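You operate a simulated robot arm through the tools that you are given. There is no shell and no other tool. Be economical: measure what you need, move in short steps, check, and stop when the job is done.

You run a simulated two-armed robot. Do the job below in one go: nothing can be reset, and whatever is moved stays where it is left.

JOB
Open the jar marked OCHRE, paint a patch on the upturned pot's base and stand the brush back.
Fine: lay the cap on the table. Set down upright: purple brush. A coat counts when it lies all over at full strength: go over it till it gets no stronger.
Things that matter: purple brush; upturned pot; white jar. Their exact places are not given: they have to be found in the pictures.

Only the result counts: the job must be done as asked and must still hold three seconds after the hand-in. Knocking over, shifting, dropping, spilling or breaking anything else fails it. A push-on lid holds only when it is set on centred and level and pressed home; a screw cap is set on level and turned clockwise until tight.

ROBOT AND FRAMES
Two 7-joint arms with fingered hands on one trunk, on a base that drives. Base frame: it is fixed to the floor where the robot stands at the start and does not move with it; the origin is under the middle of the robot, x ahead of it, y to its left, z up; the surface under the hand at the start is at about z = 74. Readings come in cm, rad, newtons and seconds.
The left shoulder is at the start at [7, 16.2, 127.1], the right one opposite. With the tool pointing down near the work surface each hand reaches from about 10 to 78 cm from the robot's upright axis, wherever it stands, measured 20 degrees to its own side. Places, roughly: upturned pot [50, -30, 80]. Payload 4 kg a hand.
Tool frame (each hand has its own): the origin (TCP) lies between the finger pads and is the grasp point; the fingertips stand 2.6 cm ahead of it; z points along the fingers, y is the line along which they close. The gripper opens to 13.2 cm. The gripper's body begins 7.3 cm behind the TCP. The gripper is a hand of 4 fingers: y runs from the thumb to the fingers, the wrist lies at [0, 0, -22.4] in the tool frame, and closing takes about 1.5 s.
Orientation is that of the tool frame in the base frame, as a unit quaternion [w, x, y, z]. With the fingers straight down and closing along the base's y, the tool's x points along the base's -x, its y along +y and its z along -z.

CONTROLS
- The arms move only by the tool jog_arm. It takes "left_moves", "right_moves" or both (then of equal length, played together; a hand with none holds still); each is a list of rows, each an object (a shift or turn left out is 0, a gripper value left out holds the last) with "linear": the shift along the tool's x, y, z in cm, a list of three; "rotation": the turn, a rotation vector about the tool's x, y, z in rad, a list of three. In form: [{"linear": [dx, dy, dz], "rotation": [ax, ay, az]}, ...]. A call has 1 to 20 rows; each row shifts and turns the commanded pose from where the row before left it, along the tool's axes as they then stand. "left_hand" and "right_hand" are, for a hand that has rows, the opening, from 0 (shut) to 1 (fully open), set as the call begins (left out, the last holds). Rows are played at 5 a second. More than 5 cm and 0.15 rad between two rows, or a gripper value outside its range, and nothing of the call is played. Where a pose cannot be reached the arm comes as near as it can. A force on the tool above 90 N (or 10 N above the force at the start of the call, whichever is more), or a blocked arm, ends the call early, and 0.2 s more pass. The fingers move at their own pace (about 4.5 cm/s each) and stop on an object; they squeeze with about 25 N. The grip force told is the motor's: it shows also when the fingers shut on nothing. Time passes only in rows, and 0.2 s behind the last, so rows that do not move let the fingers close. It gives the time, the measured TCP pose, the force on the tool (base axes), the opening and the grip force at its end, in the units of the frame above (readings bear some noise), with the torque about the TCP (base axes, N m) and any sound that the robot's microphone picked up, and new pictures: "views" is both (left out), scene, wrist or none (wrist: the cameras of the hands that moved).
- Cameras (640 x 400 px; columns grow to the right, rows downward): "scene" is now at [13.45, 0.4, 149.31]; the picture's right is [0.03, -1.00, 0.00], its down [-0.64, -0.02, -0.77] and it looks along [0.77, 0.02, -0.64] (base axes); focal length 290 px, centre (320, 200). "left" rides on the left gripper at [-7.3, 0.6, -9.4] in its tool frame; the picture's right is [-0.08, -1.00, 0.00], its down [0.78, -0.06, -0.62] and it looks along [0.61, -0.05, 0.79] (tool axes); focal length 230 px, centre (320, 200). "right" rides on the right gripper at [7.3, 0.6, -9.4] in its tool frame; the picture's right is [-0.08, 1.00, 0.00], its down [-0.79, -0.06, -0.62] and it looks along [-0.61, -0.05, 0.79] (tool axes); focal length 230 px, centre (320, 200).
- move_column(by): slides the trunk up (or, below 0, down) by that many cm; the arms and the scene camera ride with it, the base frame stays. It gives what a move gives, with no picture.
- drive_base(legs): drives the robot by 1 to 6 legs, each [ahead, left, turn to the left] in cm, cm and rad, along the robot's own axes; the way and the turn of a leg run together, so that a leg with both is an arc; at most 150 cm and 3.142 rad a leg. The arms and the cameras ride along, it lands a little off, and it stops where it bumps. It gives what a move gives, and a new picture of the scene camera.
- curl_fingers(finger1, finger2, finger3, thumb_bend, hand): sets how far each is bent, from 0 (flat) to 1 (curled in); at 0.3 the hand is open as for a grip, at 0.7 the pads meet at the TCP. One left out holds its place. A second passes; each finger stops where it meets its share of the squeeze, and holds until it gets a number again. A gripper value or a shape takes the hand back. It gives what a move gives, with no picture; readings hold the bend of each and the force on the fingers (four entries, about 0 where the hand has none), thumb and palm.
- set_grasp(shape, hand): the hand has 4 fingers and takes this shape, open, in about a second: jaw (thumb against the fingers, like two jaws); tri (thumb and two fingers); tip (a fingertip pinch); poke (one finger out to press); point (the index stretched); flat (the hand flat); cup (the hand cupped); fist (a fist). The gripper value then closes the fingers along that shape, each until it touches; the sizes above hold for jaw. It gives what a move gives, with no picture.
- pan_tilt(pan, tilt): turns the head with the scene camera to pan (to the left, within 1.501 rad either way) and tilt (down, from -0.506 to 1.204), counted from straight ahead of the robot. It gives what a move gives, and a new picture of the scene camera.
- pixel_to_xyz(camera, pixels): for up to 12 pixels [column, row] of the newest picture of that camera ("zoom" is the newest enlarged one), the place [x, y, z] in the base frame of the surface seen there, good to about 0.3 cm. The clock stands still meanwhile.
- zoom(camera, box): a new picture of the part [left, top, right, bottom] of that camera's present view, enlarged. The clock stands still meanwhile.
- sign_off(): hands the job in; it is judged then, once.

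Work in short steps. Measure before you move; look again where a grasp or a placing could have gone wrong, and mend it. You have 80 turns and 260 pictures in all, those below and enlarged ones among them. Open the grippers and draw the arms clear of the work before you hand the job in, unless the task says otherwise; then end with one line.

The tools are called after "Emit:" as a command line: name --argument value ..., lists and objects as JSON in quotes. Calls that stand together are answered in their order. jog_arm: Moves the arms, as the interface text tells. Its arguments: {"type":"object","properties":{"left_moves":{"type":"array"},"left_hand":{"type":"number"},"right_moves":{"type":"array"},"right_hand":{"type":"number"},"views":{"type":"string","enum":["both","scene","wrist","none"]}},"required":[]} The other tools are called the same way: move_column (by) slides the trunk up or down; set_grasp (shape, hand) gives the hand a shape; curl_fingers (finger1, finger2, finger3, thumb_bend, hand) moves the fingers one by one; drive_base (legs) drives the base; pan_tilt (pan, tilt) turns the head that bears the scene camera; pixel_to_xyz (camera, pixels) gives the place of the surface under pixels of a picture; zoom (camera, box) takes an enlarged picture of a part of a camera's view; sign_off () hands the job in.

At the start:

```text
time_s: 0.0
left_tool_pos: [60.75, 18.8, 120.14]
left_ee_rot: [0.001, 0.0, 1.0, 0.0]
left_wrist_force: [0.9, 0.5, 1.4]
left_wrist_torque: [0.05, -0.03, 0.02]
left_grip_width: 13.19
left_grip_force: 0.0
left_shape: jaw
left_bend: [0.3, 0.3, 0.3, 0.3]
left_finger forces: [0.1, 0.0, 0.0, 0.0, 0.1, 0.1]
right_tool_pos: [51.13, -32.93, 115.19]
right_ee_rot: [0.0, 0.0, 1.0, 0.0]
right_wrist_force: [0.6, -0.7, -0.9]
right_wrist_torque: [-0.01, 0.01, 0.03]
right_grip_width: 13.19
right_grip_force: 0.1
right_shape: jaw
right_bend: [0.3, 0.3, 0.3, 0.3]
right_finger forces: [0.0, 0.1, 0.0, 0.1, 0.1, 0.1]
trunk travel left (down, up): [-75.0, 19.0]
robot x, y, heading: [0.08, 0.45, -0.005]
head pan, tilt: [0.028, 0.7]
```

scene: 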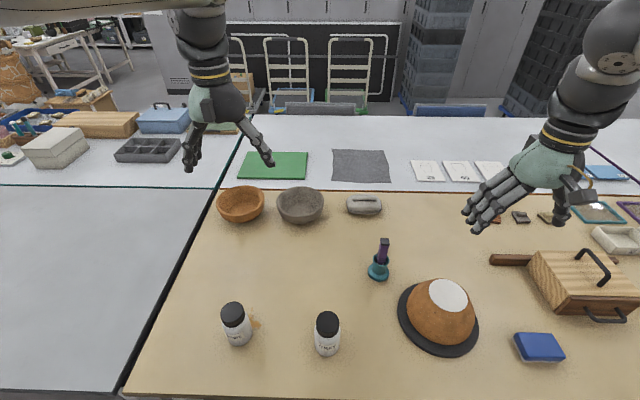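
right: 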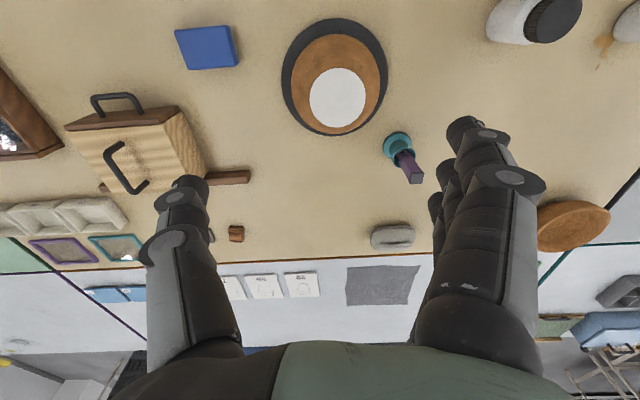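
left: 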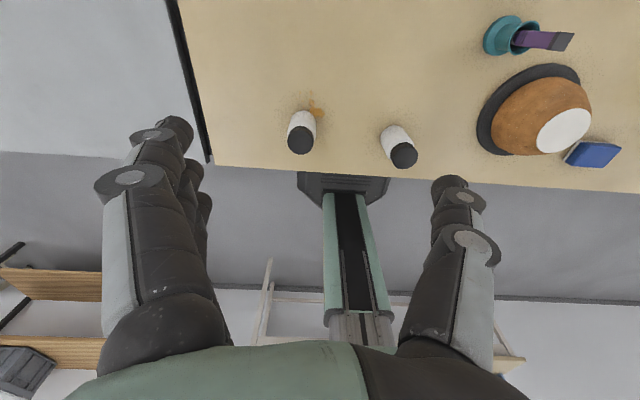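

The picture shows two white jars with black caps at (236,325) and (327,334), the brush in a teal holder at (380,262), and the pot at (440,310). I'll zoom in to read the labels.

Emit:
zoom --camera "scene" --box '[200, 280, 360, 380]'

Emit:
zoom --camera "scene" --box '[340, 220, 500, 320]'

Emit:
pixel_to_xyz --camera "scene" --pixels '[[232, 310], [326, 320], [237, 335], [327, 345], [384, 241], [382, 258], [378, 276], [448, 295], [440, 320], [400, 230], [464, 308], [432, 283]]'

```text
4.00 times, centred on (280, 330) of scene
```

zoom: 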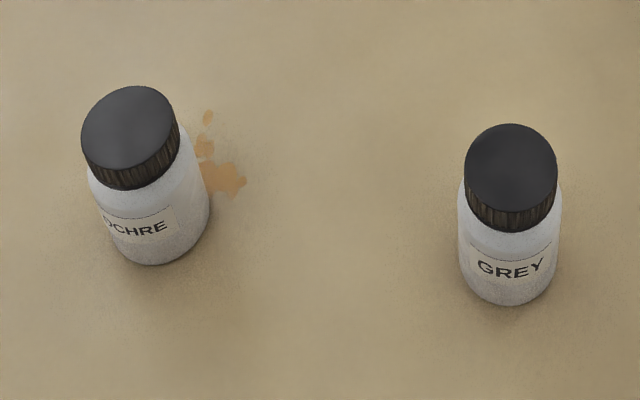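

```text
4.00 times, centred on (420, 270) of scene
```

zoom: 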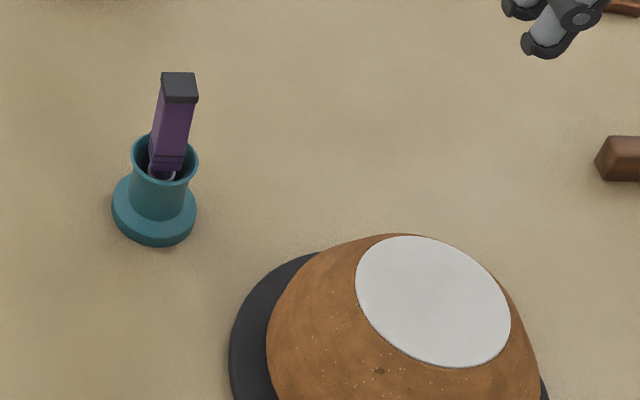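

```text
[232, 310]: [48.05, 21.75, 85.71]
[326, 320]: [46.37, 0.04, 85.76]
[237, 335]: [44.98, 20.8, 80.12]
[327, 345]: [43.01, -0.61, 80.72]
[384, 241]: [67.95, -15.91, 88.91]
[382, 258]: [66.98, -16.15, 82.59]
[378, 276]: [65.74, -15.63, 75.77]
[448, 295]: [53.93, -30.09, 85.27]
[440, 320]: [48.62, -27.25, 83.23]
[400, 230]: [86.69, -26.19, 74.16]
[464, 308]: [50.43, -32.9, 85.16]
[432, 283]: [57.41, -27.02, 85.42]
```

The left jar reads OCHRE. I'll measure its cap, the brush and holder, and the rim of the pot's base.

Emit:
pixel_to_xyz --camera "scene" --pixels '[[222, 314], [242, 308], [233, 303], [231, 320], [232, 311], [231, 325], [239, 342], [226, 332], [250, 328], [265, 340]]'

Emit:
pixel_to_xyz --camera "zoom" --pixels '[[180, 76], [165, 90], [194, 90], [170, 130], [140, 150], [193, 165], [165, 185], [160, 235], [405, 240], [358, 285], [505, 325], [450, 362]]'

```text
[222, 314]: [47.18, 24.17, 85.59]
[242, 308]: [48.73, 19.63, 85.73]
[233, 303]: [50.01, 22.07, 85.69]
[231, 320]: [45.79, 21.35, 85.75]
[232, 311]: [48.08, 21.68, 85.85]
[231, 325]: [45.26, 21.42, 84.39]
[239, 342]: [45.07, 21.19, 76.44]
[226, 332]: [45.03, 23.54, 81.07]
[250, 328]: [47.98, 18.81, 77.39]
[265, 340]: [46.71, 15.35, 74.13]
```

```text
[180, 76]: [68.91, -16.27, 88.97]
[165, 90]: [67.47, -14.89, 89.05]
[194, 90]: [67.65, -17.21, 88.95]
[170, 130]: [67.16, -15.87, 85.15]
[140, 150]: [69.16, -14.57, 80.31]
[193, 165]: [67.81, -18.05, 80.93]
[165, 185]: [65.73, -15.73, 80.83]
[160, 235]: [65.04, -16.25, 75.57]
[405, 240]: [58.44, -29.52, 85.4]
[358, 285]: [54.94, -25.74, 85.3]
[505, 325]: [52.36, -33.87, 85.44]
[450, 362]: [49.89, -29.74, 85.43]
```

Cap centre is about (47.9, 21.8) with its top at 85.75. I'll bring the left hand above it.

Emit:
jog_arm --left_moves '[{"linear": [2.14, 0.5, 0]}, {"linear": [2.14, 0.5, 3]}, {"linear": [2.14, 0.5, 4]}, {"linear": [2.14, 0.5, 4]}, {"linear": [2.14, 0.5, 4]}, {"linear": [2.14, 0.5, 4]}, {"linear": [0, 0, 4]}, {"linear": [0, 0, 2]}, {"linear": [0, 0, 0]}]' --left_hand 1

```text
time_s: 2.0
left_tool_pos: [47.88, 21.69, 95.48]
left_ee_rot: [-0.001, 0.0, 1.0, 0.0]
left_wrist_force: [0.2, 1.2, 0.2]
left_wrist_torque: [-0.02, -0.03, 0.01]
left_grip_width: 13.15
left_grip_force: 0.1
left_shape: jaw
left_bend: [0.3, 0.3, 0.3, 0.3]
left_finger forces: [0.0, 0.0, 0.1, 0.0, 0.0, 0.0]
right_tool_pos: [50.93, -32.83, 115.05]
right_ee_rot: [0.0, 0.0, 1.0, -0.001]
right_wrist_force: [-1.2, 0.2, -0.4]
right_wrist_torque: [0.01, 0.03, 0.0]
right_grip_width: 13.17
right_grip_force: 0.1
right_shape: jaw
right_bend: [0.3, 0.3, 0.3, 0.3]
right_finger forces: [0.1, 0.1, 0.0, 0.1, 0.0, 0.0]
trunk travel left (down, up): [-75.0, 19.0]
robot x, y, heading: [0.16, 0.17, 0.002]
head pan, tilt: [0.028, 0.7]
```

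scene: 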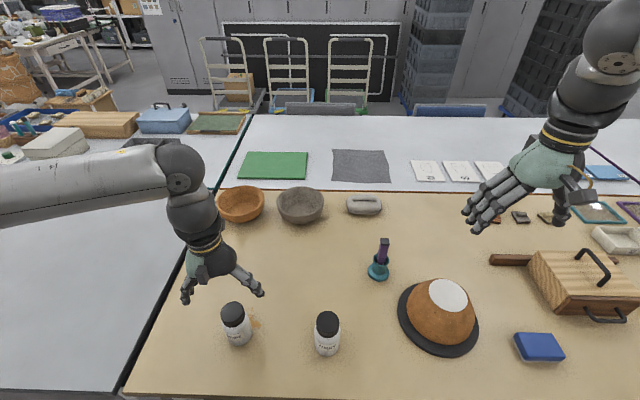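
left: 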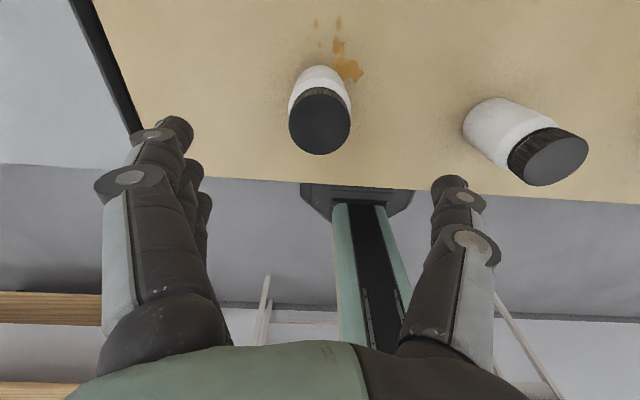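

The hand is over the OCHRE jar, with the cap at (320,120) in the left view. I'll cross-check its centre from this camera.

Emit:
pixel_to_xyz --camera "left" --pixels '[[320, 122], [292, 122], [348, 122], [320, 98], [320, 150], [305, 78]]'

```text
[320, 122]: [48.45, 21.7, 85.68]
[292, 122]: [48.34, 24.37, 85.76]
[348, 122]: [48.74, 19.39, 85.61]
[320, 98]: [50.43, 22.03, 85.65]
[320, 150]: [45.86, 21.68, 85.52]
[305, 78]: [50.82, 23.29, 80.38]
```

Cap centre is (48.1, 21.8) and the rim is about 1.7 cm deep. I'll lower so the fingertips are level with the cap skirt, then close.

Emit:
jog_arm --left_moves '[{"linear": [-0.2, 0.12, 3]}, {"linear": [0, 0, 3]}, {"linear": [0, 0, 3.1]}, {"linear": [0, 0, 0]}]' --left_hand 1 --views "none"

Emit:
jog_arm --left_moves '[{"linear": [0, 0, 0]}, {"linear": [0, 0, 0]}, {"linear": [0, 0, 0]}, {"linear": [0, 0, 0]}, {"linear": [0, 0, 0]}, {"linear": [0, 0, 0]}, {"linear": [0, 0, 0]}, {"linear": [0, 0, 0]}]' --left_hand 0

Emit:
zoom --camera "scene" --box '[160, 260, 320, 360]'

```text
time_s: 3.0
left_tool_pos: [48.24, 21.93, 86.32]
left_ee_rot: [0.0, 0.001, 1.0, -0.001]
left_wrist_force: [-0.9, -1.0, 0.0]
left_wrist_torque: [0.02, 0.0, -0.02]
left_grip_width: 13.17
left_grip_force: 0.1
left_shape: jaw
left_bend: [0.3, 0.3, 0.3, 0.3]
left_finger forces: [0.0, 0.1, 0.0, 0.0, 0.1, 0.0]
right_tool_pos: [51.03, -32.97, 115.18]
right_ee_rot: [0.0, -0.001, 1.0, 0.0]
right_wrist_force: [-0.3, -0.5, 0.1]
right_wrist_torque: [-0.01, -0.01, -0.03]
right_grip_width: 13.19
right_grip_force: 0.0
right_shape: jaw
right_bend: [0.3, 0.3, 0.3, 0.3]
right_finger forces: [0.1, 0.0, 0.0, 0.0, 0.1, 0.0]
trunk travel left (down, up): [-75.0, 19.0]
robot x, y, heading: [-0.11, 0.11, 0.001]
head pan, tilt: [0.028, 0.7]
```

```text
time_s: 4.8
left_tool_pos: [48.22, 22.03, 86.43]
left_ee_rot: [0.001, 0.0, 1.0, 0.0]
left_wrist_force: [1.3, -0.3, 0.0]
left_wrist_torque: [0.05, 0.0, 0.03]
left_grip_width: 3.95
left_grip_force: 24.9
left_shape: jaw
left_bend: [0.73, 0.74, 0.73, 0.7]
left_finger forces: [7.5, 7.5, 7.7, 0.0, 22.4, 0.0]
right_tool_pos: [51.03, -32.89, 115.14]
right_ee_rot: [0.0, 0.0, 1.0, 0.0]
right_wrist_force: [-0.2, -0.1, 0.2]
right_wrist_torque: [-0.01, -0.01, 0.01]
right_grip_width: 13.18
right_grip_force: 0.1
right_shape: jaw
right_bend: [0.3, 0.3, 0.3, 0.3]
right_finger forces: [0.0, 0.0, 0.0, 0.0, 0.1, 0.0]
trunk travel left (down, up): [-75.0, 19.0]
robot x, y, heading: [0.02, -0.06, -0.001]
head pan, tilt: [0.028, 0.7]
```

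scene: 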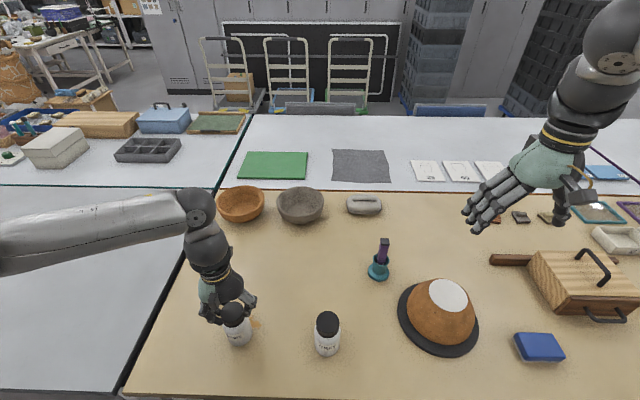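
left: 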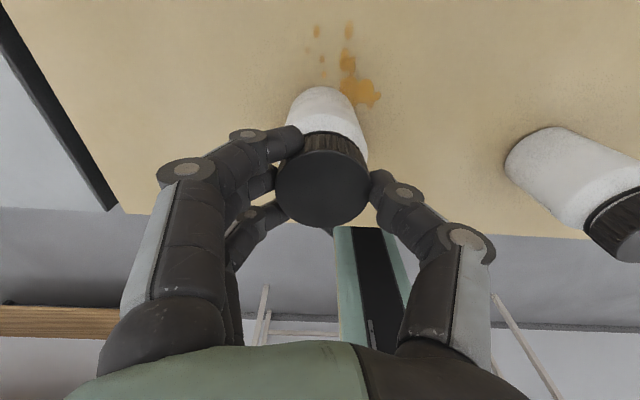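

```text
4.00 times, centred on (240, 310) of scene
```

zoom: 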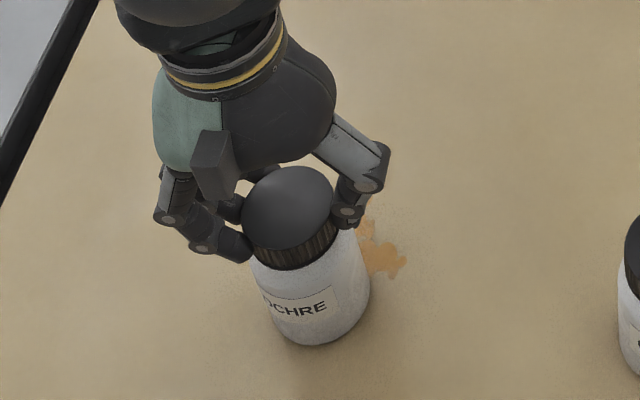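

The fingers hold the cap and not the body. I'll turn it counter-clockwise (tool −z), a little at first, and see whether the label turns along.

Emit:
jog_arm --left_moves '[{"rotation": [0, 0, -0.1]}, {"rotation": [0, 0, -0.14]}, {"rotation": [0, 0, -0.14]}, {"rotation": [0, 0, -0.14]}]' --left_hand 0 --views "none"

Emit:
zoom --camera "scene" --box '[160, 260, 320, 360]'

```text
time_s: 5.8
left_tool_pos: [48.1, 22.01, 86.41]
left_ee_rot: [0.001, -0.259, 0.966, -0.001]
left_wrist_force: [-0.3, 1.3, 10.1]
left_wrist_torque: [0.09, 0.05, -0.07]
left_grip_width: 3.98
left_grip_force: 25.6
left_shape: jaw
left_bend: [0.73, 0.74, 0.73, 0.7]
left_finger forces: [9.0, 8.6, 8.7, 0.0, 23.6, 0.0]
right_tool_pos: [50.98, -32.84, 115.35]
right_ee_rot: [0.0, 0.0, 1.0, 0.0]
right_wrist_force: [0.6, 0.6, 0.0]
right_wrist_torque: [-0.05, -0.02, -0.05]
right_grip_width: 13.21
right_grip_force: 0.1
right_shape: jaw
right_bend: [0.3, 0.3, 0.3, 0.3]
right_finger forces: [0.0, 0.0, 0.0, 0.0, 0.1, 0.0]
trunk travel left (down, up): [-75.0, 19.0]
robot x, y, heading: [0.27, 0.22, -0.003]
head pan, tilt: [0.028, 0.7]
```

```text
4.00 times, centred on (240, 310) of scene
```

zoom: 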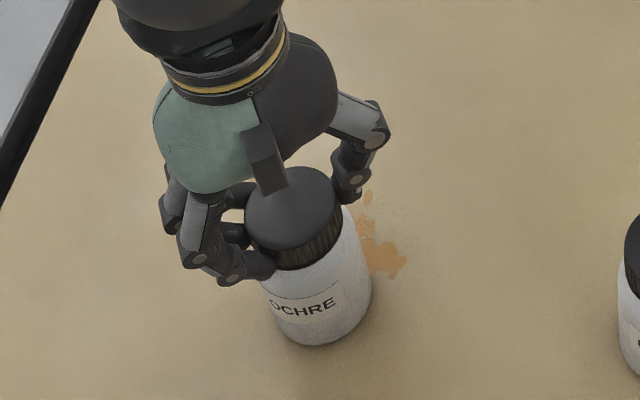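

It's turning and pushing up at 10 N as the cap rises, while the label has barely moved. I'll keep turning with a slight rise.

Emit:
jog_arm --left_moves '[{"rotation": [0, 0, -0.14], "linear": [0, 0, -0.05]}, {"rotation": [0, 0, -0.14], "linear": [0, 0, -0.02]}, {"rotation": [0, 0, -0.14], "linear": [0, 0, -0.02]}, {"rotation": [0, 0, -0.14], "linear": [0, 0, -0.02]}, {"rotation": [0, 0, -0.14], "linear": [0, 0, -0.02]}]' --left_hand 0 --views "none"

Emit:
zoom --camera "scene" --box '[160, 260, 320, 360]'

```text
time_s: 7.0
left_tool_pos: [47.79, 21.92, 86.33]
left_ee_rot: [0.0, -0.573, 0.819, 0.0]
left_wrist_force: [-2.8, 1.2, 11.0]
left_wrist_torque: [0.01, 0.1, -0.02]
left_grip_width: 3.99
left_grip_force: 24.9
left_shape: jaw
left_bend: [0.73, 0.74, 0.73, 0.7]
left_finger forces: [9.1, 9.1, 9.4, 0.0, 23.5, 0.0]
right_tool_pos: [50.89, -32.99, 115.12]
right_ee_rot: [0.001, 0.0, 1.0, 0.0]
right_wrist_force: [-0.6, 0.3, -0.3]
right_wrist_torque: [-0.01, -0.04, 0.0]
right_grip_width: 13.2
right_grip_force: 0.0
right_shape: jaw
right_bend: [0.3, 0.3, 0.3, 0.3]
right_finger forces: [0.0, 0.1, 0.1, 0.0, 0.1, 0.1]
trunk travel left (down, up): [-75.0, 19.0]
robot x, y, heading: [0.34, -0.09, 0.0]
head pan, tilt: [0.028, 0.7]
```

```text
4.00 times, centred on (240, 310) of scene
```

zoom: 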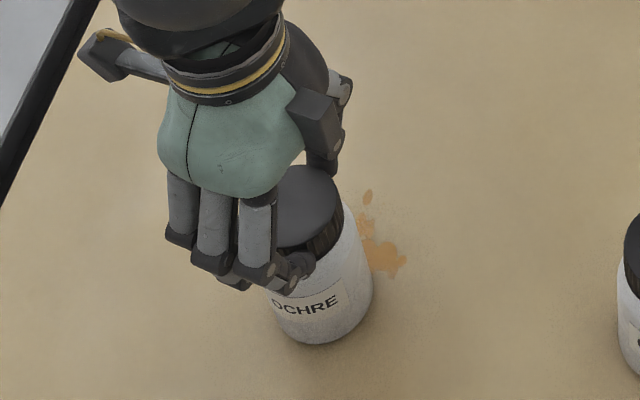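

The jar stays still while the cap turns (1.2 rad so far). I'll continue.

Emit:
jog_arm --left_moves '[{"rotation": [0, 0, -0.14], "linear": [0, 0, -0.05]}, {"rotation": [0, 0, -0.14], "linear": [0, 0, -0.03]}, {"rotation": [0, 0, -0.14], "linear": [0, 0, -0.03]}, {"rotation": [0, 0, -0.14], "linear": [0, 0, -0.03]}, {"rotation": [0, 0, -0.14], "linear": [0, 0, -0.03]}, {"rotation": [0, 0, -0.14], "linear": [0, 0, -0.03]}]' --left_hand 0 --views "none"

Emit:
zoom --camera "scene" --box '[160, 260, 320, 360]'

```text
time_s: 8.4
left_tool_pos: [48.1, 21.98, 86.41]
left_ee_rot: [0.0, 0.858, -0.514, 0.0]
left_wrist_force: [0.8, -1.1, 2.4]
left_wrist_torque: [-0.03, 0.03, -0.04]
left_grip_width: 4.01
left_grip_force: 24.8
left_shape: jaw
left_bend: [0.73, 0.74, 0.73, 0.7]
left_finger forces: [8.3, 8.3, 8.8, 0.1, 24.2, 0.1]
right_tool_pos: [51.11, -32.84, 115.12]
right_ee_rot: [0.0, 0.0, 1.0, 0.0]
right_wrist_force: [0.6, 0.6, -0.9]
right_wrist_torque: [0.01, 0.0, 0.02]
right_grip_width: 13.19
right_grip_force: 0.0
right_shape: jaw
right_bend: [0.3, 0.3, 0.3, 0.3]
right_finger forces: [0.0, 0.1, 0.0, 0.0, 0.0, 0.0]
trunk travel left (down, up): [-75.0, 19.0]
robot x, y, heading: [0.23, -0.06, -0.0]
head pan, tilt: [0.028, 0.7]
```

```text
4.00 times, centred on (240, 310) of scene
```

zoom: 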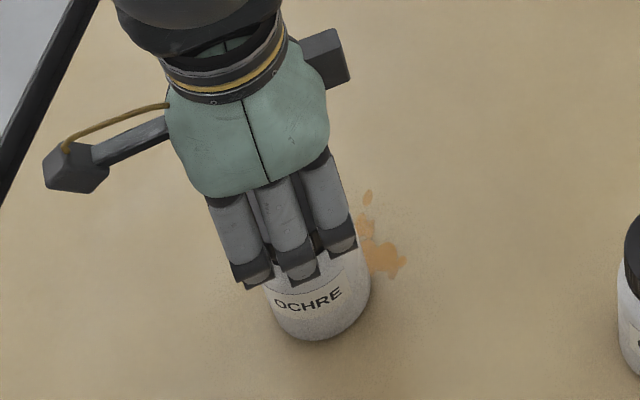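

The upward force has fallen to 2.4 N. I'll turn further, watching for a joint limit.

Emit:
jog_arm --left_moves '[{"rotation": [0, 0, -0.14], "linear": [0, 0, -0.03]}, {"rotation": [0, 0, -0.14], "linear": [0, 0, -0.03]}, {"rotation": [0, 0, -0.14], "linear": [0, 0, -0.03]}, {"rotation": [0, 0, -0.14], "linear": [0, 0, -0.03]}, {"rotation": [0, 0, -0.14], "linear": [0, 0, -0.03]}, {"rotation": [0, 0, -0.14], "linear": [0, 0, -0.03]}]' --left_hand 0 --views "none"

Emit:
zoom --camera "scene" --box '[160, 260, 320, 360]'

```text
time_s: 9.8
left_tool_pos: [47.9, 22.0, 86.62]
left_ee_rot: [0.001, 0.993, -0.119, 0.001]
left_wrist_force: [0.0, 0.7, -3.1]
left_wrist_torque: [-0.03, -0.01, -0.01]
left_grip_width: 4.0
left_grip_force: 25.1
left_shape: jaw
left_bend: [0.73, 0.74, 0.73, 0.7]
left_finger forces: [8.5, 8.3, 8.7, 0.1, 24.0, 0.1]
right_tool_pos: [51.09, -32.83, 115.12]
right_ee_rot: [0.0, 0.0, 1.0, -0.001]
right_wrist_force: [-0.3, 0.2, -0.4]
right_wrist_torque: [-0.03, -0.03, -0.01]
right_grip_width: 13.17
right_grip_force: 0.0
right_shape: jaw
right_bend: [0.3, 0.3, 0.3, 0.3]
right_finger forces: [0.0, 0.0, 0.0, 0.0, 0.1, 0.1]
trunk travel left (down, up): [-75.0, 19.0]
robot x, y, heading: [-0.02, -0.25, -0.001]
head pan, tilt: [0.028, 0.7]
```

```text
4.00 times, centred on (240, 310) of scene
```

zoom: 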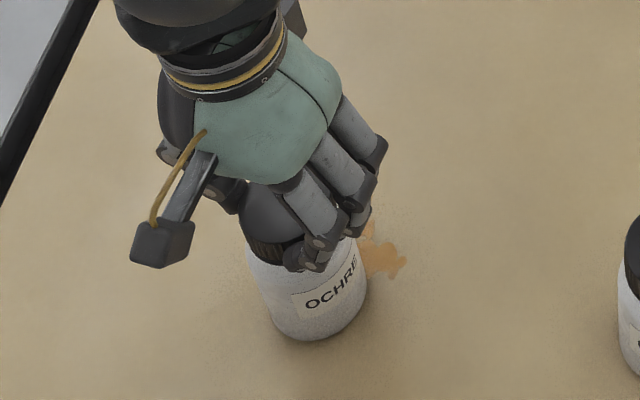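

The label has now turned and the jar's bottom edge rose slightly, at −3 N: I lifted too fast and am carrying the jar. I'll lower 0.25 cm and turn with no rise.

Emit:
jog_arm --left_moves '[{"linear": [0, 0, 0.12]}, {"linear": [0, 0, 0.13]}, {"linear": [0, 0, 0]}]' --left_hand 0 --views "none"

Emit:
jog_arm --left_moves '[{"rotation": [0, 0, -0.14]}, {"rotation": [0, 0, -0.14]}, {"rotation": [0, 0, -0.14]}, {"rotation": [0, 0, -0.14]}]' --left_hand 0 --views "none"

Emit:
zoom --camera "scene" --box '[160, 260, 320, 360]'

```text
time_s: 10.6
left_tool_pos: [48.08, 21.89, 86.45]
left_ee_rot: [0.001, 0.993, -0.121, 0.0]
left_wrist_force: [-0.4, 1.4, 4.5]
left_wrist_torque: [0.03, -0.01, 0.03]
left_grip_width: 4.0
left_grip_force: 24.6
left_shape: jaw
left_bend: [0.73, 0.74, 0.73, 0.7]
left_finger forces: [8.7, 8.2, 8.3, 0.0, 25.4, 0.0]
right_tool_pos: [51.09, -32.8, 115.24]
right_ee_rot: [-0.001, 0.0, 1.0, 0.0]
right_wrist_force: [-0.4, 1.1, -0.1]
right_wrist_torque: [0.04, 0.01, -0.01]
right_grip_width: 13.18
right_grip_force: 0.1
right_shape: jaw
right_bend: [0.3, 0.3, 0.3, 0.3]
right_finger forces: [0.0, 0.1, 0.0, 0.0, 0.0, 0.0]
trunk travel left (down, up): [-75.0, 19.0]
robot x, y, heading: [-0.27, -0.05, 0.001]
head pan, tilt: [0.028, 0.7]
```

```text
time_s: 11.6
left_tool_pos: [48.01, 21.85, 86.38]
left_ee_rot: [0.0, 0.987, 0.159, 0.001]
left_wrist_force: [1.4, -0.3, 4.9]
left_wrist_torque: [-0.04, -0.03, -0.03]
left_grip_width: 3.97
left_grip_force: 25.9
left_shape: jaw
left_bend: [0.73, 0.74, 0.73, 0.7]
left_finger forces: [9.0, 8.8, 9.4, 0.0, 23.7, 0.0]
right_tool_pos: [50.95, -32.95, 115.22]
right_ee_rot: [0.0, -0.001, 1.0, 0.0]
right_wrist_force: [-0.2, 0.9, 0.5]
right_wrist_torque: [0.01, -0.01, -0.02]
right_grip_width: 13.16
right_grip_force: 0.1
right_shape: jaw
right_bend: [0.3, 0.3, 0.3, 0.3]
right_finger forces: [0.1, 0.0, 0.0, 0.0, 0.0, 0.0]
trunk travel left (down, up): [-75.0, 19.0]
robot x, y, heading: [0.24, -0.2, 0.0]
head pan, tilt: [0.028, 0.7]
```

```text
4.00 times, centred on (240, 310) of scene
```

zoom: 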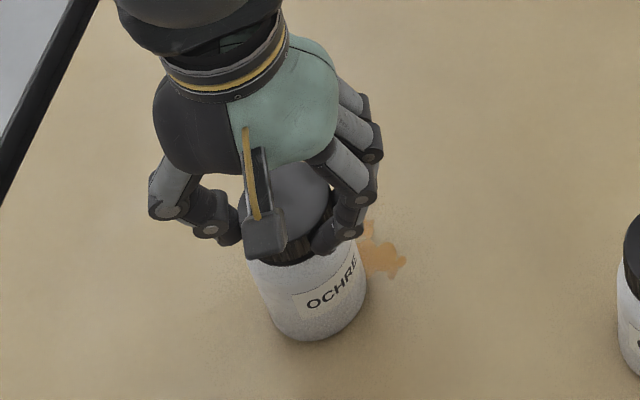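

With light down-force the jar stays put. I'll keep turning.

Emit:
jog_arm --left_moves '[{"rotation": [0, 0, -0.14]}, {"rotation": [0, 0, -0.14]}, {"rotation": [0, 0, -0.14]}, {"rotation": [0, 0, -0.14]}, {"rotation": [0, 0, -0.14]}, {"rotation": [0, 0, -0.14]}]' --left_hand 0 --views "none"

Emit:
zoom --camera "scene" --box '[160, 260, 320, 360]'

```text
time_s: 13.0
left_tool_pos: [47.98, 21.86, 86.42]
left_ee_rot: [0.0, 0.836, 0.548, 0.002]
left_wrist_force: [1.6, 2.7, 11.7]
left_wrist_torque: [0.04, -0.08, -0.02]
left_grip_width: 4.02
left_grip_force: 25.0
left_shape: jaw
left_bend: [0.73, 0.74, 0.73, 0.7]
left_finger forces: [8.6, 8.7, 9.9, 0.1, 24.0, 0.0]
right_tool_pos: [50.99, -32.84, 115.13]
right_ee_rot: [0.0, -0.001, 1.0, 0.0]
right_wrist_force: [-0.5, -0.4, 0.3]
right_wrist_torque: [0.02, -0.01, 0.01]
right_grip_width: 13.17
right_grip_force: 0.0
right_shape: jaw
right_bend: [0.3, 0.3, 0.3, 0.3]
right_finger forces: [0.1, 0.1, 0.0, 0.1, 0.0, 0.1]
trunk travel left (down, up): [-75.0, 19.0]
robot x, y, heading: [-0.07, 0.04, -0.002]
head pan, tilt: [0.028, 0.7]
```

```text
4.00 times, centred on (240, 310) of scene
```

zoom: 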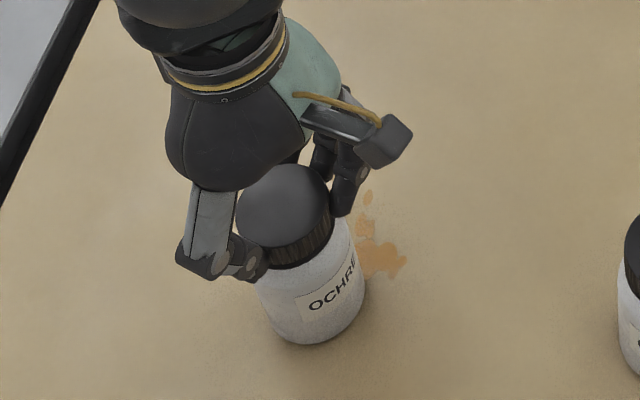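

The jar is steady and force is rising again as the cap climbs. I'll continue with a small rise.

Emit:
jog_arm --left_moves '[{"rotation": [0, 0, -0.14], "linear": [0, 0, -0.03]}, {"rotation": [0, 0, -0.14], "linear": [0, 0, -0.03]}, {"rotation": [0, 0, -0.14], "linear": [0, 0, -0.02]}, {"rotation": [0, 0, -0.14], "linear": [0, 0, -0.02]}, {"rotation": [0, 0, -0.14], "linear": [0, 0, -0.02]}, {"rotation": [0, 0, -0.14], "linear": [0, 0, -0.02]}]' --left_hand 0 --views "none"

Emit:
zoom --camera "scene" --box '[160, 260, 320, 360]'

```text
time_s: 14.4
left_tool_pos: [48.14, 21.95, 86.52]
left_ee_rot: [0.001, 0.542, 0.84, -0.001]
left_wrist_force: [-0.3, -3.6, 11.0]
left_wrist_torque: [-0.07, 0.11, -0.02]
left_grip_width: 4.03
left_grip_force: 25.3
left_shape: jaw
left_bend: [0.73, 0.74, 0.73, 0.7]
left_finger forces: [9.8, 8.1, 8.9, 0.0, 26.4, 0.1]
left hand out of reach, approached as far as the arm can: row 6
right_tool_pos: [50.87, -32.93, 115.29]
right_ee_rot: [-0.001, 0.0, 1.0, 0.001]
right_wrist_force: [-0.1, 0.3, 0.6]
right_wrist_torque: [-0.02, -0.01, 0.03]
right_grip_width: 13.21
right_grip_force: 0.1
right_shape: jaw
right_bend: [0.3, 0.3, 0.3, 0.3]
right_finger forces: [0.1, 0.0, 0.0, 0.1, 0.1, 0.1]
trunk travel left (down, up): [-75.0, 19.0]
robot x, y, heading: [0.13, 0.08, 0.003]
head pan, tilt: [0.028, 0.7]
```

```text
4.00 times, centred on (240, 310) of scene
```

zoom: 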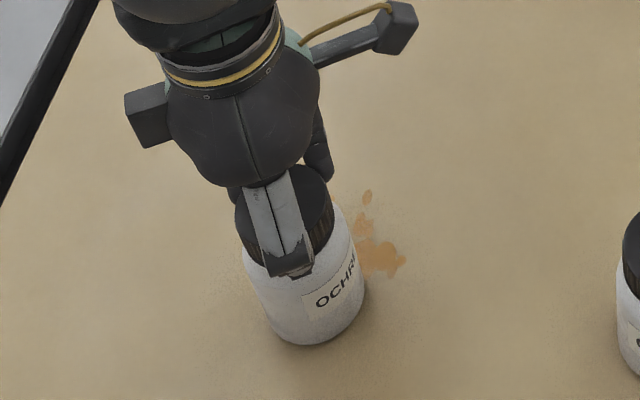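

The wrist limit is reached after 5.1 rad. I'll open, rise clear, unwind the wrist and take a second grip.

Emit:
jog_arm --left_moves '[{"linear": [0, 0, 0]}, {"linear": [0, 0, 0]}, {"linear": [0, 0, 0]}, {"linear": [0, 0, 0]}, {"linear": [0, 0, 0]}, {"linear": [0, 0, 0]}, {"linear": [0, 0, 0]}, {"linear": [0, 0, -2]}, {"linear": [0, 0, -3]}, {"linear": [0, 0, -2]}]' --left_hand 1 --views "scene"

Emit:
jog_arm --left_moves '[{"rotation": [0, 0, 0.145]}, {"rotation": [0, 0, 0.145]}, {"rotation": [0, 0, 0.145]}, {"rotation": [0, 0, 0.145]}, {"rotation": [0, 0, 0.145]}, {"rotation": [0, 0, 0.145]}, {"rotation": [0, 0, 0.145]}, {"rotation": [0, 0, 0.145]}, {"rotation": [0, 0, 0.145]}, {"rotation": [0, 0, 0.145]}, {"rotation": [0, 0, 0.145]}, {"rotation": [0, 0, 0.145]}, {"rotation": [0, 0, 0.145]}, {"rotation": [0, 0, 0.145]}, {"rotation": [0, 0, 0.145]}, {"rotation": [0, 0, 0.145]}, {"rotation": [0, 0, 0.145]}, {"rotation": [0, 0, 0.145]}, {"rotation": [0, 0, 0.145]}, {"rotation": [0, 0, 0.145]}]' --views "none"

Emit:
jog_arm --left_moves '[{"rotation": [0, 0, 0.145]}, {"rotation": [0, 0, 0.145]}, {"rotation": [0, 0, 0.145]}, {"rotation": [0, 0, 0.145]}, {"rotation": [0, 0, 0.145]}, {"rotation": [0, 0, 0.145]}, {"rotation": [0, 0, 0.145]}, {"rotation": [0, 0, 0.145]}, {"rotation": [0, 0, 0.145]}, {"rotation": [0, 0, 0.145]}, {"rotation": [0, 0, 0.145]}, {"rotation": [0, 0, 0.145]}, {"rotation": [0, 0, 0.145]}, {"rotation": [0, 0, 0.145]}, {"rotation": [0, 0, 0.145]}, {"rotation": [0, 0, 0]}]'

Emit:
zoom --camera "scene" --box '[160, 260, 320, 360]'

```text
time_s: 16.6
left_tool_pos: [50.18, 23.83, 92.37]
left_ee_rot: [0.0, 0.543, 0.84, -0.002]
left_wrist_force: [0.3, 0.1, -0.3]
left_wrist_torque: [0.02, 0.0, -0.01]
left_grip_width: 13.2
left_grip_force: 0.0
left_shape: jaw
left_bend: [0.3, 0.3, 0.3, 0.3]
left_finger forces: [0.1, 0.1, 0.0, 0.0, 0.1, 0.1]
left hand out of reach, approached as far as the arm can: row 8, 9, 10
right_tool_pos: [51.0, -32.82, 115.16]
right_ee_rot: [0.0, 0.0, 1.0, 0.0]
right_wrist_force: [-0.5, 0.4, 0.0]
right_wrist_torque: [-0.04, -0.03, -0.03]
right_grip_width: 13.18
right_grip_force: 0.0
right_shape: jaw
right_bend: [0.3, 0.3, 0.3, 0.3]
right_finger forces: [0.2, 0.0, 0.1, 0.0, 0.0, 0.0]
trunk travel left (down, up): [-75.0, 19.0]
robot x, y, heading: [0.07, -0.04, -0.002]
head pan, tilt: [0.028, 0.7]
```

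scene: 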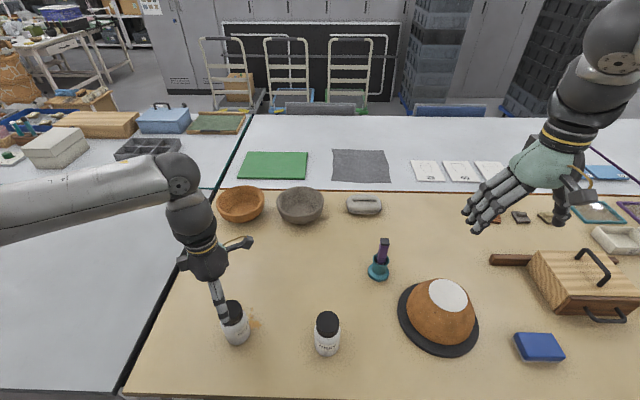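

```text
time_s: 20.8
left_tool_pos: [50.23, 23.99, 92.38]
left_ee_rot: [0.0, 0.899, -0.437, 0.0]
left_wrist_force: [0.0, 0.6, -0.3]
left_wrist_torque: [-0.01, 0.01, 0.0]
left_grip_width: 13.2
left_grip_force: 0.0
left_shape: jaw
left_bend: [0.3, 0.3, 0.3, 0.3]
left_finger forces: [0.0, 0.0, 0.0, 0.0, 0.0, 0.1]
right_tool_pos: [51.04, -33.0, 115.16]
right_ee_rot: [-0.001, 0.0, 1.0, 0.0]
right_wrist_force: [-0.3, 0.2, 0.1]
right_wrist_torque: [0.0, 0.01, 0.02]
right_grip_width: 13.2
right_grip_force: 0.1
right_shape: jaw
right_bend: [0.3, 0.3, 0.3, 0.3]
right_finger forces: [0.0, 0.0, 0.0, 0.1, 0.0, 0.0]
trunk travel left (down, up): [-75.0, 19.0]
robot x, y, heading: [-0.22, -0.07, 0.001]
head pan, tilt: [0.028, 0.7]
```

```text
time_s: 24.2
left_tool_pos: [50.15, 23.98, 92.28]
left_ee_rot: [-0.001, -0.03, 1.0, 0.0]
left_wrist_force: [-0.8, -0.6, -0.3]
left_wrist_torque: [-0.02, 0.02, 0.01]
left_grip_width: 13.19
left_grip_force: 0.0
left_shape: jaw
left_bend: [0.3, 0.3, 0.3, 0.3]
left_finger forces: [0.0, 0.0, 0.0, 0.0, 0.1, 0.0]
right_tool_pos: [51.16, -32.92, 115.13]
right_ee_rot: [0.0, 0.001, 1.0, 0.0]
right_wrist_force: [0.1, 0.2, -0.1]
right_wrist_torque: [0.0, -0.01, -0.03]
right_grip_width: 13.16
right_grip_force: 0.0
right_shape: jaw
right_bend: [0.3, 0.3, 0.3, 0.3]
right_finger forces: [0.1, 0.0, 0.0, 0.1, 0.0, 0.0]
trunk travel left (down, up): [-75.0, 19.0]
robot x, y, heading: [0.17, 0.15, -0.001]
head pan, tilt: [0.028, 0.7]
```

scene: 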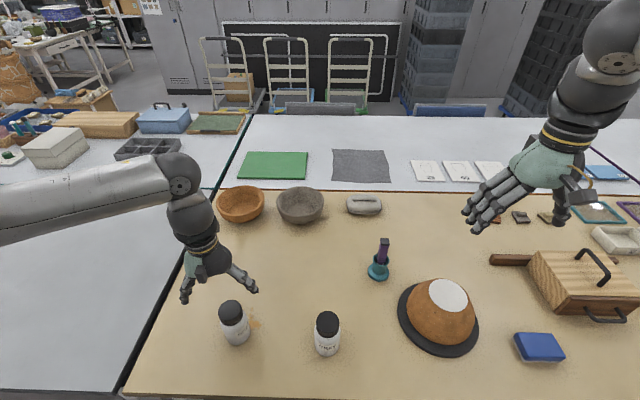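
left: 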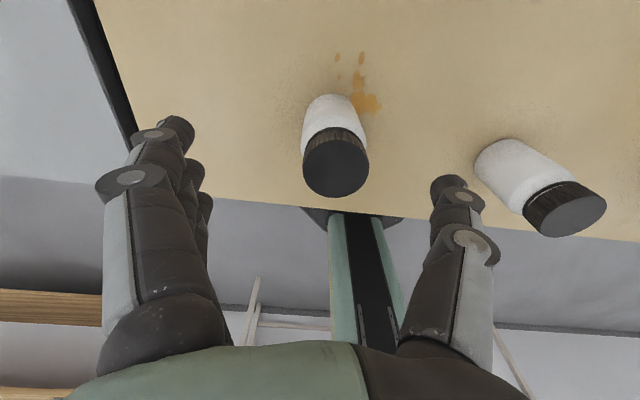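

```text
4.00 times, centred on (240, 310) of scene
```

zoom: 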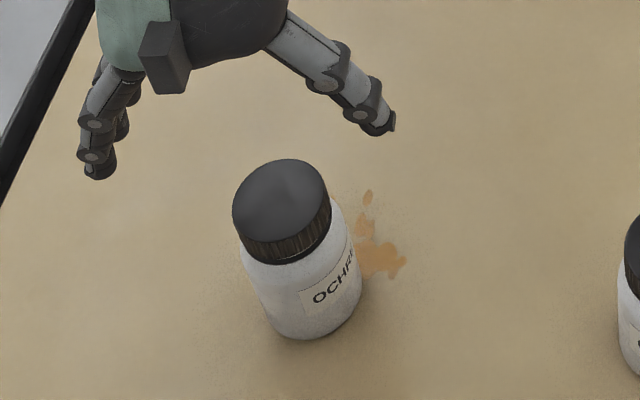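

The hand drifted to (50.2, 24) at the limit. I'll re-measure the cap.

Emit:
pixel_to_xyz --camera "zoom" --pixels '[[238, 210], [324, 190], [282, 164], [280, 236], [280, 202], [290, 250], [300, 290], [310, 325]]'

Emit:
pixel_to_xyz --camera "left" --pixels '[[336, 163], [306, 163], [366, 163], [336, 193], [336, 134]]'

```text
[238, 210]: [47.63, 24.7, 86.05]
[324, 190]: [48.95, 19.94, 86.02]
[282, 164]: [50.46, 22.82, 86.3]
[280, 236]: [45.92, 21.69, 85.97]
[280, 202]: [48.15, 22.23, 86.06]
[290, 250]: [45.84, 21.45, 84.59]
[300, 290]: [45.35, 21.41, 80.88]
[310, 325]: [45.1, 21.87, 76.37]
```

```text
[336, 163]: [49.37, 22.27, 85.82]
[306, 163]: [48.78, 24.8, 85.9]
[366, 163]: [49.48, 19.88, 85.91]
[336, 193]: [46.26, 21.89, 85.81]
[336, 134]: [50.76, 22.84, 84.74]
```

Cap centre is now (48.3, 22.3), top 86.05, so it has risen 0.3 cm. I'll centre the hand, lower and regrip.

Emit:
jog_arm --left_moves '[{"linear": [2.0, -1.55, 0]}, {"linear": [0, 0, 0]}, {"linear": [0, 0, 0]}]' --left_hand 1 --views "none"

Emit:
jog_arm --left_moves '[{"linear": [0, 0, 2.5]}, {"linear": [0, 0, 3.0]}, {"linear": [0, 0, 0]}, {"linear": [0, 0, 0]}]' --left_hand 1 --views "none"

```text
time_s: 25.0
left_tool_pos: [48.46, 22.34, 92.22]
left_ee_rot: [0.0, -0.032, 0.999, 0.0]
left_wrist_force: [-0.1, -0.4, 0.9]
left_wrist_torque: [0.02, 0.02, -0.01]
left_grip_width: 13.2
left_grip_force: 0.0
left_shape: jaw
left_bend: [0.3, 0.3, 0.3, 0.3]
left_finger forces: [0.1, 0.1, 0.1, 0.1, 0.0, 0.1]
right_tool_pos: [51.13, -32.86, 115.14]
right_ee_rot: [0.0, 0.001, 1.0, -0.001]
right_wrist_force: [-0.4, -0.6, 0.7]
right_wrist_torque: [0.05, 0.04, -0.01]
right_grip_width: 13.17
right_grip_force: 0.1
right_shape: jaw
right_bend: [0.3, 0.3, 0.3, 0.3]
right_finger forces: [0.0, 0.0, 0.0, 0.0, 0.0, 0.1]
trunk travel left (down, up): [-75.0, 19.0]
robot x, y, heading: [-0.07, -0.17, 0.0]
head pan, tilt: [0.028, 0.7]
```

```text
time_s: 26.0
left_tool_pos: [48.36, 22.22, 86.61]
left_ee_rot: [0.0, -0.031, 1.0, 0.0]
left_wrist_force: [-0.7, 0.1, 0.0]
left_wrist_torque: [0.01, -0.02, 0.02]
left_grip_width: 13.17
left_grip_force: 0.1
left_shape: jaw
left_bend: [0.3, 0.3, 0.3, 0.3]
left_finger forces: [0.0, 0.1, 0.1, 0.1, 0.0, 0.1]
right_tool_pos: [51.21, -32.8, 115.16]
right_ee_rot: [0.0, 0.0, 1.0, 0.0]
right_wrist_force: [-0.1, -0.1, -0.2]
right_wrist_torque: [0.0, 0.01, 0.01]
right_grip_width: 13.17
right_grip_force: 0.1
right_shape: jaw
right_bend: [0.3, 0.3, 0.3, 0.3]
right_finger forces: [0.0, 0.1, 0.0, 0.1, 0.1, 0.1]
trunk travel left (down, up): [-75.0, 19.0]
robot x, y, heading: [-0.23, -0.1, -0.0]
head pan, tilt: [0.028, 0.7]
```

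The hand is centred at z 86.6. I'll close and turn on, with no rise at first.

Emit:
jog_arm --left_moves '[{"linear": [0, 0, 0]}, {"linear": [0, 0, 0]}, {"linear": [0, 0, 0]}, {"linear": [0, 0, 0]}, {"linear": [0, 0, 0]}, {"linear": [0, 0, 0]}, {"linear": [0, 0, 0]}, {"linear": [0, 0, 0]}]' --left_hand 0 --views "none"

Emit:
jog_arm --left_moves '[{"rotation": [0, 0, -0.14], "linear": [0, 0, 0.05]}, {"rotation": [0, 0, -0.14]}, {"rotation": [0, 0, -0.14]}, {"rotation": [0, 0, -0.14]}, {"rotation": [0, 0, -0.14]}, {"rotation": [0, 0, -0.14]}]' --left_hand 0 --views "none"

Emit:
zoom --camera "scene" --box '[160, 260, 320, 360]'

```text
time_s: 27.8
left_tool_pos: [48.33, 22.23, 86.61]
left_ee_rot: [0.0, -0.031, 1.0, 0.0]
left_wrist_force: [-0.3, -0.1, -1.0]
left_wrist_torque: [0.03, 0.06, 0.01]
left_grip_width: 4.04
left_grip_force: 24.8
left_shape: jaw
left_bend: [0.73, 0.73, 0.73, 0.7]
left_finger forces: [7.7, 7.4, 7.5, 0.0, 22.1, 0.1]
right_tool_pos: [51.04, -32.86, 115.2]
right_ee_rot: [0.0, 0.0, 1.0, 0.001]
right_wrist_force: [-0.3, 1.2, -0.1]
right_wrist_torque: [-0.01, -0.02, 0.0]
right_grip_width: 13.15
right_grip_force: 0.1
right_shape: jaw
right_bend: [0.3, 0.3, 0.3, 0.3]
right_finger forces: [0.1, 0.1, 0.0, 0.0, 0.0, 0.0]
trunk travel left (down, up): [-75.0, 19.0]
robot x, y, heading: [0.1, -0.35, -0.006]
head pan, tilt: [0.028, 0.7]
```

```text
time_s: 29.2
left_tool_pos: [48.35, 22.28, 86.68]
left_ee_rot: [0.0, -0.438, 0.899, -0.001]
left_wrist_force: [0.0, 1.1, -3.3]
left_wrist_torque: [0.0, -0.02, 0.02]
left_grip_width: 4.04
left_grip_force: 25.2
left_shape: jaw
left_bend: [0.73, 0.73, 0.73, 0.7]
left_finger forces: [8.1, 7.3, 7.7, 0.0, 22.3, 0.0]
right_tool_pos: [50.94, -32.81, 115.21]
right_ee_rot: [0.0, 0.0, 1.0, 0.0]
right_wrist_force: [0.4, -0.1, -0.9]
right_wrist_torque: [-0.02, 0.01, 0.05]
right_grip_width: 13.18
right_grip_force: 0.1
right_shape: jaw
right_bend: [0.3, 0.3, 0.3, 0.3]
right_finger forces: [0.1, 0.0, 0.0, 0.0, 0.1, 0.0]
trunk travel left (down, up): [-75.0, 19.0]
robot x, y, heading: [0.04, -0.01, -0.001]
head pan, tilt: [0.028, 0.7]
```

```text
4.00 times, centred on (240, 310) of scene
```

zoom: 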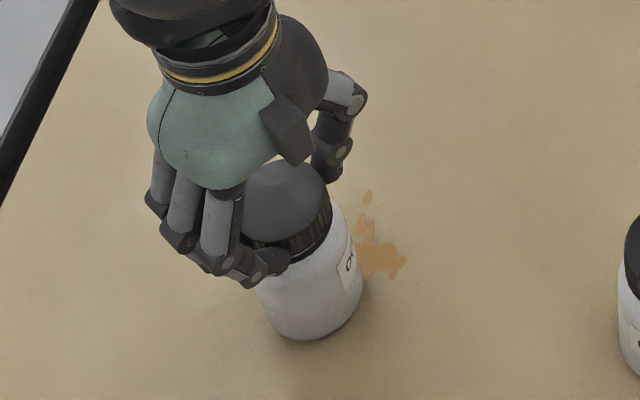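

The jar turned along and −3 N means I'm carrying it. I'll press down for about 8–10 N of down-force, then turn.

Emit:
jog_arm --left_moves '[{"linear": [0, 0, 0.15]}, {"linear": [0, 0, 0.15]}, {"linear": [0, 0, 0]}]' --left_hand 0 --views "none"

Emit:
jog_arm --left_moves '[{"rotation": [0, 0, -0.14]}, {"rotation": [0, 0, -0.14]}, {"rotation": [0, 0, -0.14]}, {"rotation": [0, 0, -0.14]}]' --left_hand 0 --views "none"

Emit:
zoom --camera "scene" --box '[160, 260, 320, 360]'

```text
time_s: 30.0
left_tool_pos: [48.41, 22.32, 86.4]
left_ee_rot: [0.0, -0.436, 0.9, 0.0]
left_wrist_force: [0.2, 0.7, 8.4]
left_wrist_torque: [0.1, 0.05, 0.0]
left_grip_width: 4.07
left_grip_force: 25.0
left_shape: jaw
left_bend: [0.73, 0.74, 0.73, 0.7]
left_finger forces: [8.9, 8.2, 8.2, 0.1, 23.4, 0.0]
right_tool_pos: [50.98, -32.95, 115.19]
right_ee_rot: [0.0, 0.0, 1.0, 0.0]
right_wrist_force: [0.3, 0.5, -0.1]
right_wrist_torque: [0.03, -0.03, 0.03]
right_grip_width: 13.19
right_grip_force: 0.1
right_shape: jaw
right_bend: [0.3, 0.3, 0.3, 0.3]
right_finger forces: [0.0, 0.1, 0.0, 0.0, 0.0, 0.0]
trunk travel left (down, up): [-75.0, 19.0]
robot x, y, heading: [-0.1, -0.06, 0.002]
head pan, tilt: [0.028, 0.7]
```

```text
time_s: 31.0
left_tool_pos: [48.31, 22.28, 86.46]
left_ee_rot: [0.0, -0.669, 0.744, -0.001]
left_wrist_force: [1.3, 1.7, 12.2]
left_wrist_torque: [0.09, 0.0, -0.07]
left_grip_width: 4.06
left_grip_force: 24.7
left_shape: jaw
left_bend: [0.73, 0.74, 0.73, 0.7]
left_finger forces: [9.4, 8.5, 7.9, 0.0, 25.4, 0.0]
right_tool_pos: [51.03, -33.05, 115.17]
right_ee_rot: [0.001, -0.001, 1.0, 0.0]
right_wrist_force: [0.5, -0.7, 0.7]
right_wrist_torque: [0.01, -0.02, 0.0]
right_grip_width: 13.18
right_grip_force: 0.1
right_shape: jaw
right_bend: [0.3, 0.3, 0.3, 0.3]
right_finger forces: [0.1, 0.0, 0.1, 0.0, 0.0, 0.0]
trunk travel left (down, up): [-75.0, 19.0]
robot x, y, heading: [-0.25, 0.05, 0.001]
head pan, tilt: [0.028, 0.7]
```

```text
4.00 times, centred on (240, 310) of scene
```

zoom: 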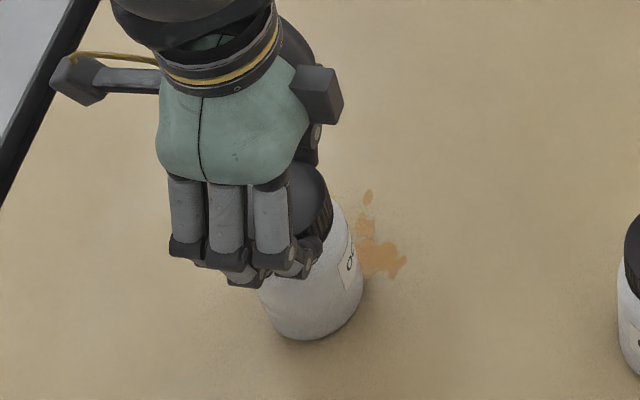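

The label holds still under down-force. I'll turn further with a slight rise to keep about 12 N.

Emit:
jog_arm --left_moves '[{"rotation": [0, 0, -0.14], "linear": [0, 0, -0.02]}, {"rotation": [0, 0, -0.14], "linear": [0, 0, -0.02]}, {"rotation": [0, 0, -0.14], "linear": [0, 0, -0.02]}, {"rotation": [0, 0, -0.14], "linear": [0, 0, -0.02]}, {"rotation": [0, 0, -0.14], "linear": [0, 0, -0.02]}, {"rotation": [0, 0, -0.14], "linear": [0, 0, -0.02]}, {"rotation": [0, 0, -0.14], "linear": [0, 0, -0.02]}, {"rotation": [0, 0, -0.14], "linear": [0, 0, -0.02]}]' --left_hand 0 --views "none"

Emit:
zoom --camera "scene" --box '[160, 260, 320, 360]'

```text
time_s: 32.8
left_tool_pos: [48.36, 22.24, 86.62]
left_ee_rot: [0.0, 0.962, -0.275, 0.0]
left_wrist_force: [-0.7, 0.7, 0.0]
left_wrist_torque: [0.0, 0.01, 0.0]
left_grip_width: 4.03
left_grip_force: 25.1
left_shape: jaw
left_bend: [0.73, 0.74, 0.73, 0.7]
left_finger forces: [8.9, 8.2, 8.3, 0.1, 24.0, 0.0]
right_tool_pos: [51.2, -32.8, 115.22]
right_ee_rot: [0.0, 0.0, 1.0, -0.001]
right_wrist_force: [0.9, 0.7, 0.3]
right_wrist_torque: [0.01, 0.0, 0.0]
right_grip_width: 13.2
right_grip_force: 0.0
right_shape: jaw
right_bend: [0.3, 0.3, 0.3, 0.3]
right_finger forces: [0.1, 0.1, 0.1, 0.0, 0.0, 0.1]
trunk travel left (down, up): [-75.0, 19.0]
robot x, y, heading: [-0.01, 0.11, 0.002]
head pan, tilt: [0.028, 0.7]
```

```text
4.00 times, centred on (240, 310) of scene
```

zoom: 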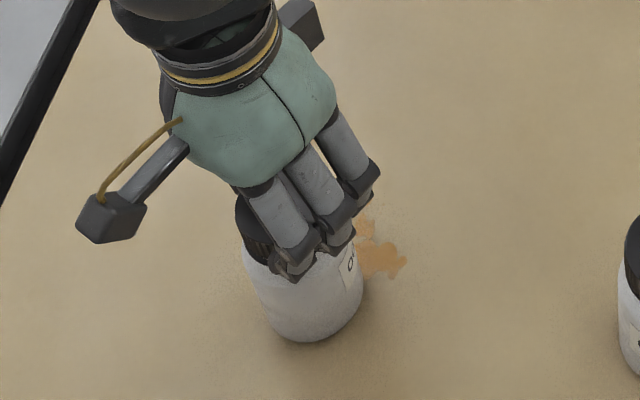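

The force fell to zero with the jar still, so the cap may be free. I'll lift 0.3 cm as a test.

Emit:
jog_arm --left_moves '[{"linear": [0, 0, -0.15]}, {"linear": [0, 0, -0.15]}, {"linear": [0, 0, 0]}]' --left_hand 0 --views "none"

Emit:
zoom --camera "scene" --box '[160, 260, 320, 360]'

```text
time_s: 33.6
left_tool_pos: [48.33, 22.29, 86.97]
left_ee_rot: [0.0, 0.961, -0.276, 0.0]
left_wrist_force: [-0.5, 0.1, -1.2]
left_wrist_torque: [-0.04, 0.02, 0.01]
left_grip_width: 4.05
left_grip_force: 25.5
left_shape: jaw
left_bend: [0.73, 0.74, 0.73, 0.7]
left_finger forces: [8.9, 8.3, 8.3, 0.0, 23.7, 0.1]
right_tool_pos: [51.03, -32.83, 115.16]
right_ee_rot: [0.0, 0.0, 1.0, 0.0]
right_wrist_force: [0.5, 0.0, -0.3]
right_wrist_torque: [0.0, -0.02, 0.01]
right_grip_width: 13.18
right_grip_force: 0.0
right_shape: jaw
right_bend: [0.3, 0.3, 0.3, 0.3]
right_finger forces: [0.0, 0.1, 0.0, 0.1, 0.1, 0.1]
trunk travel left (down, up): [-75.0, 19.0]
robot x, y, heading: [-0.02, -0.09, -0.0]
head pan, tilt: [0.028, 0.7]
```

```text
4.00 times, centred on (240, 310) of scene
```

zoom: 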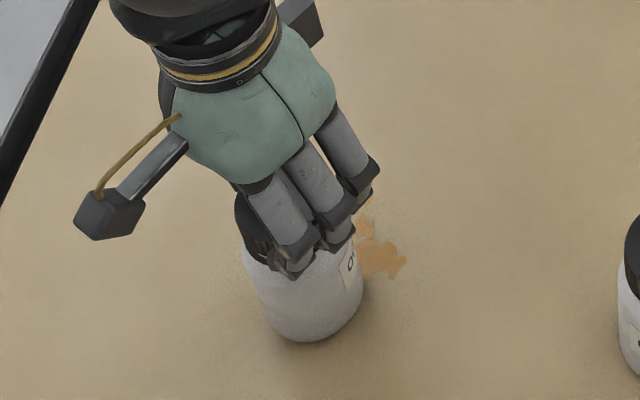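

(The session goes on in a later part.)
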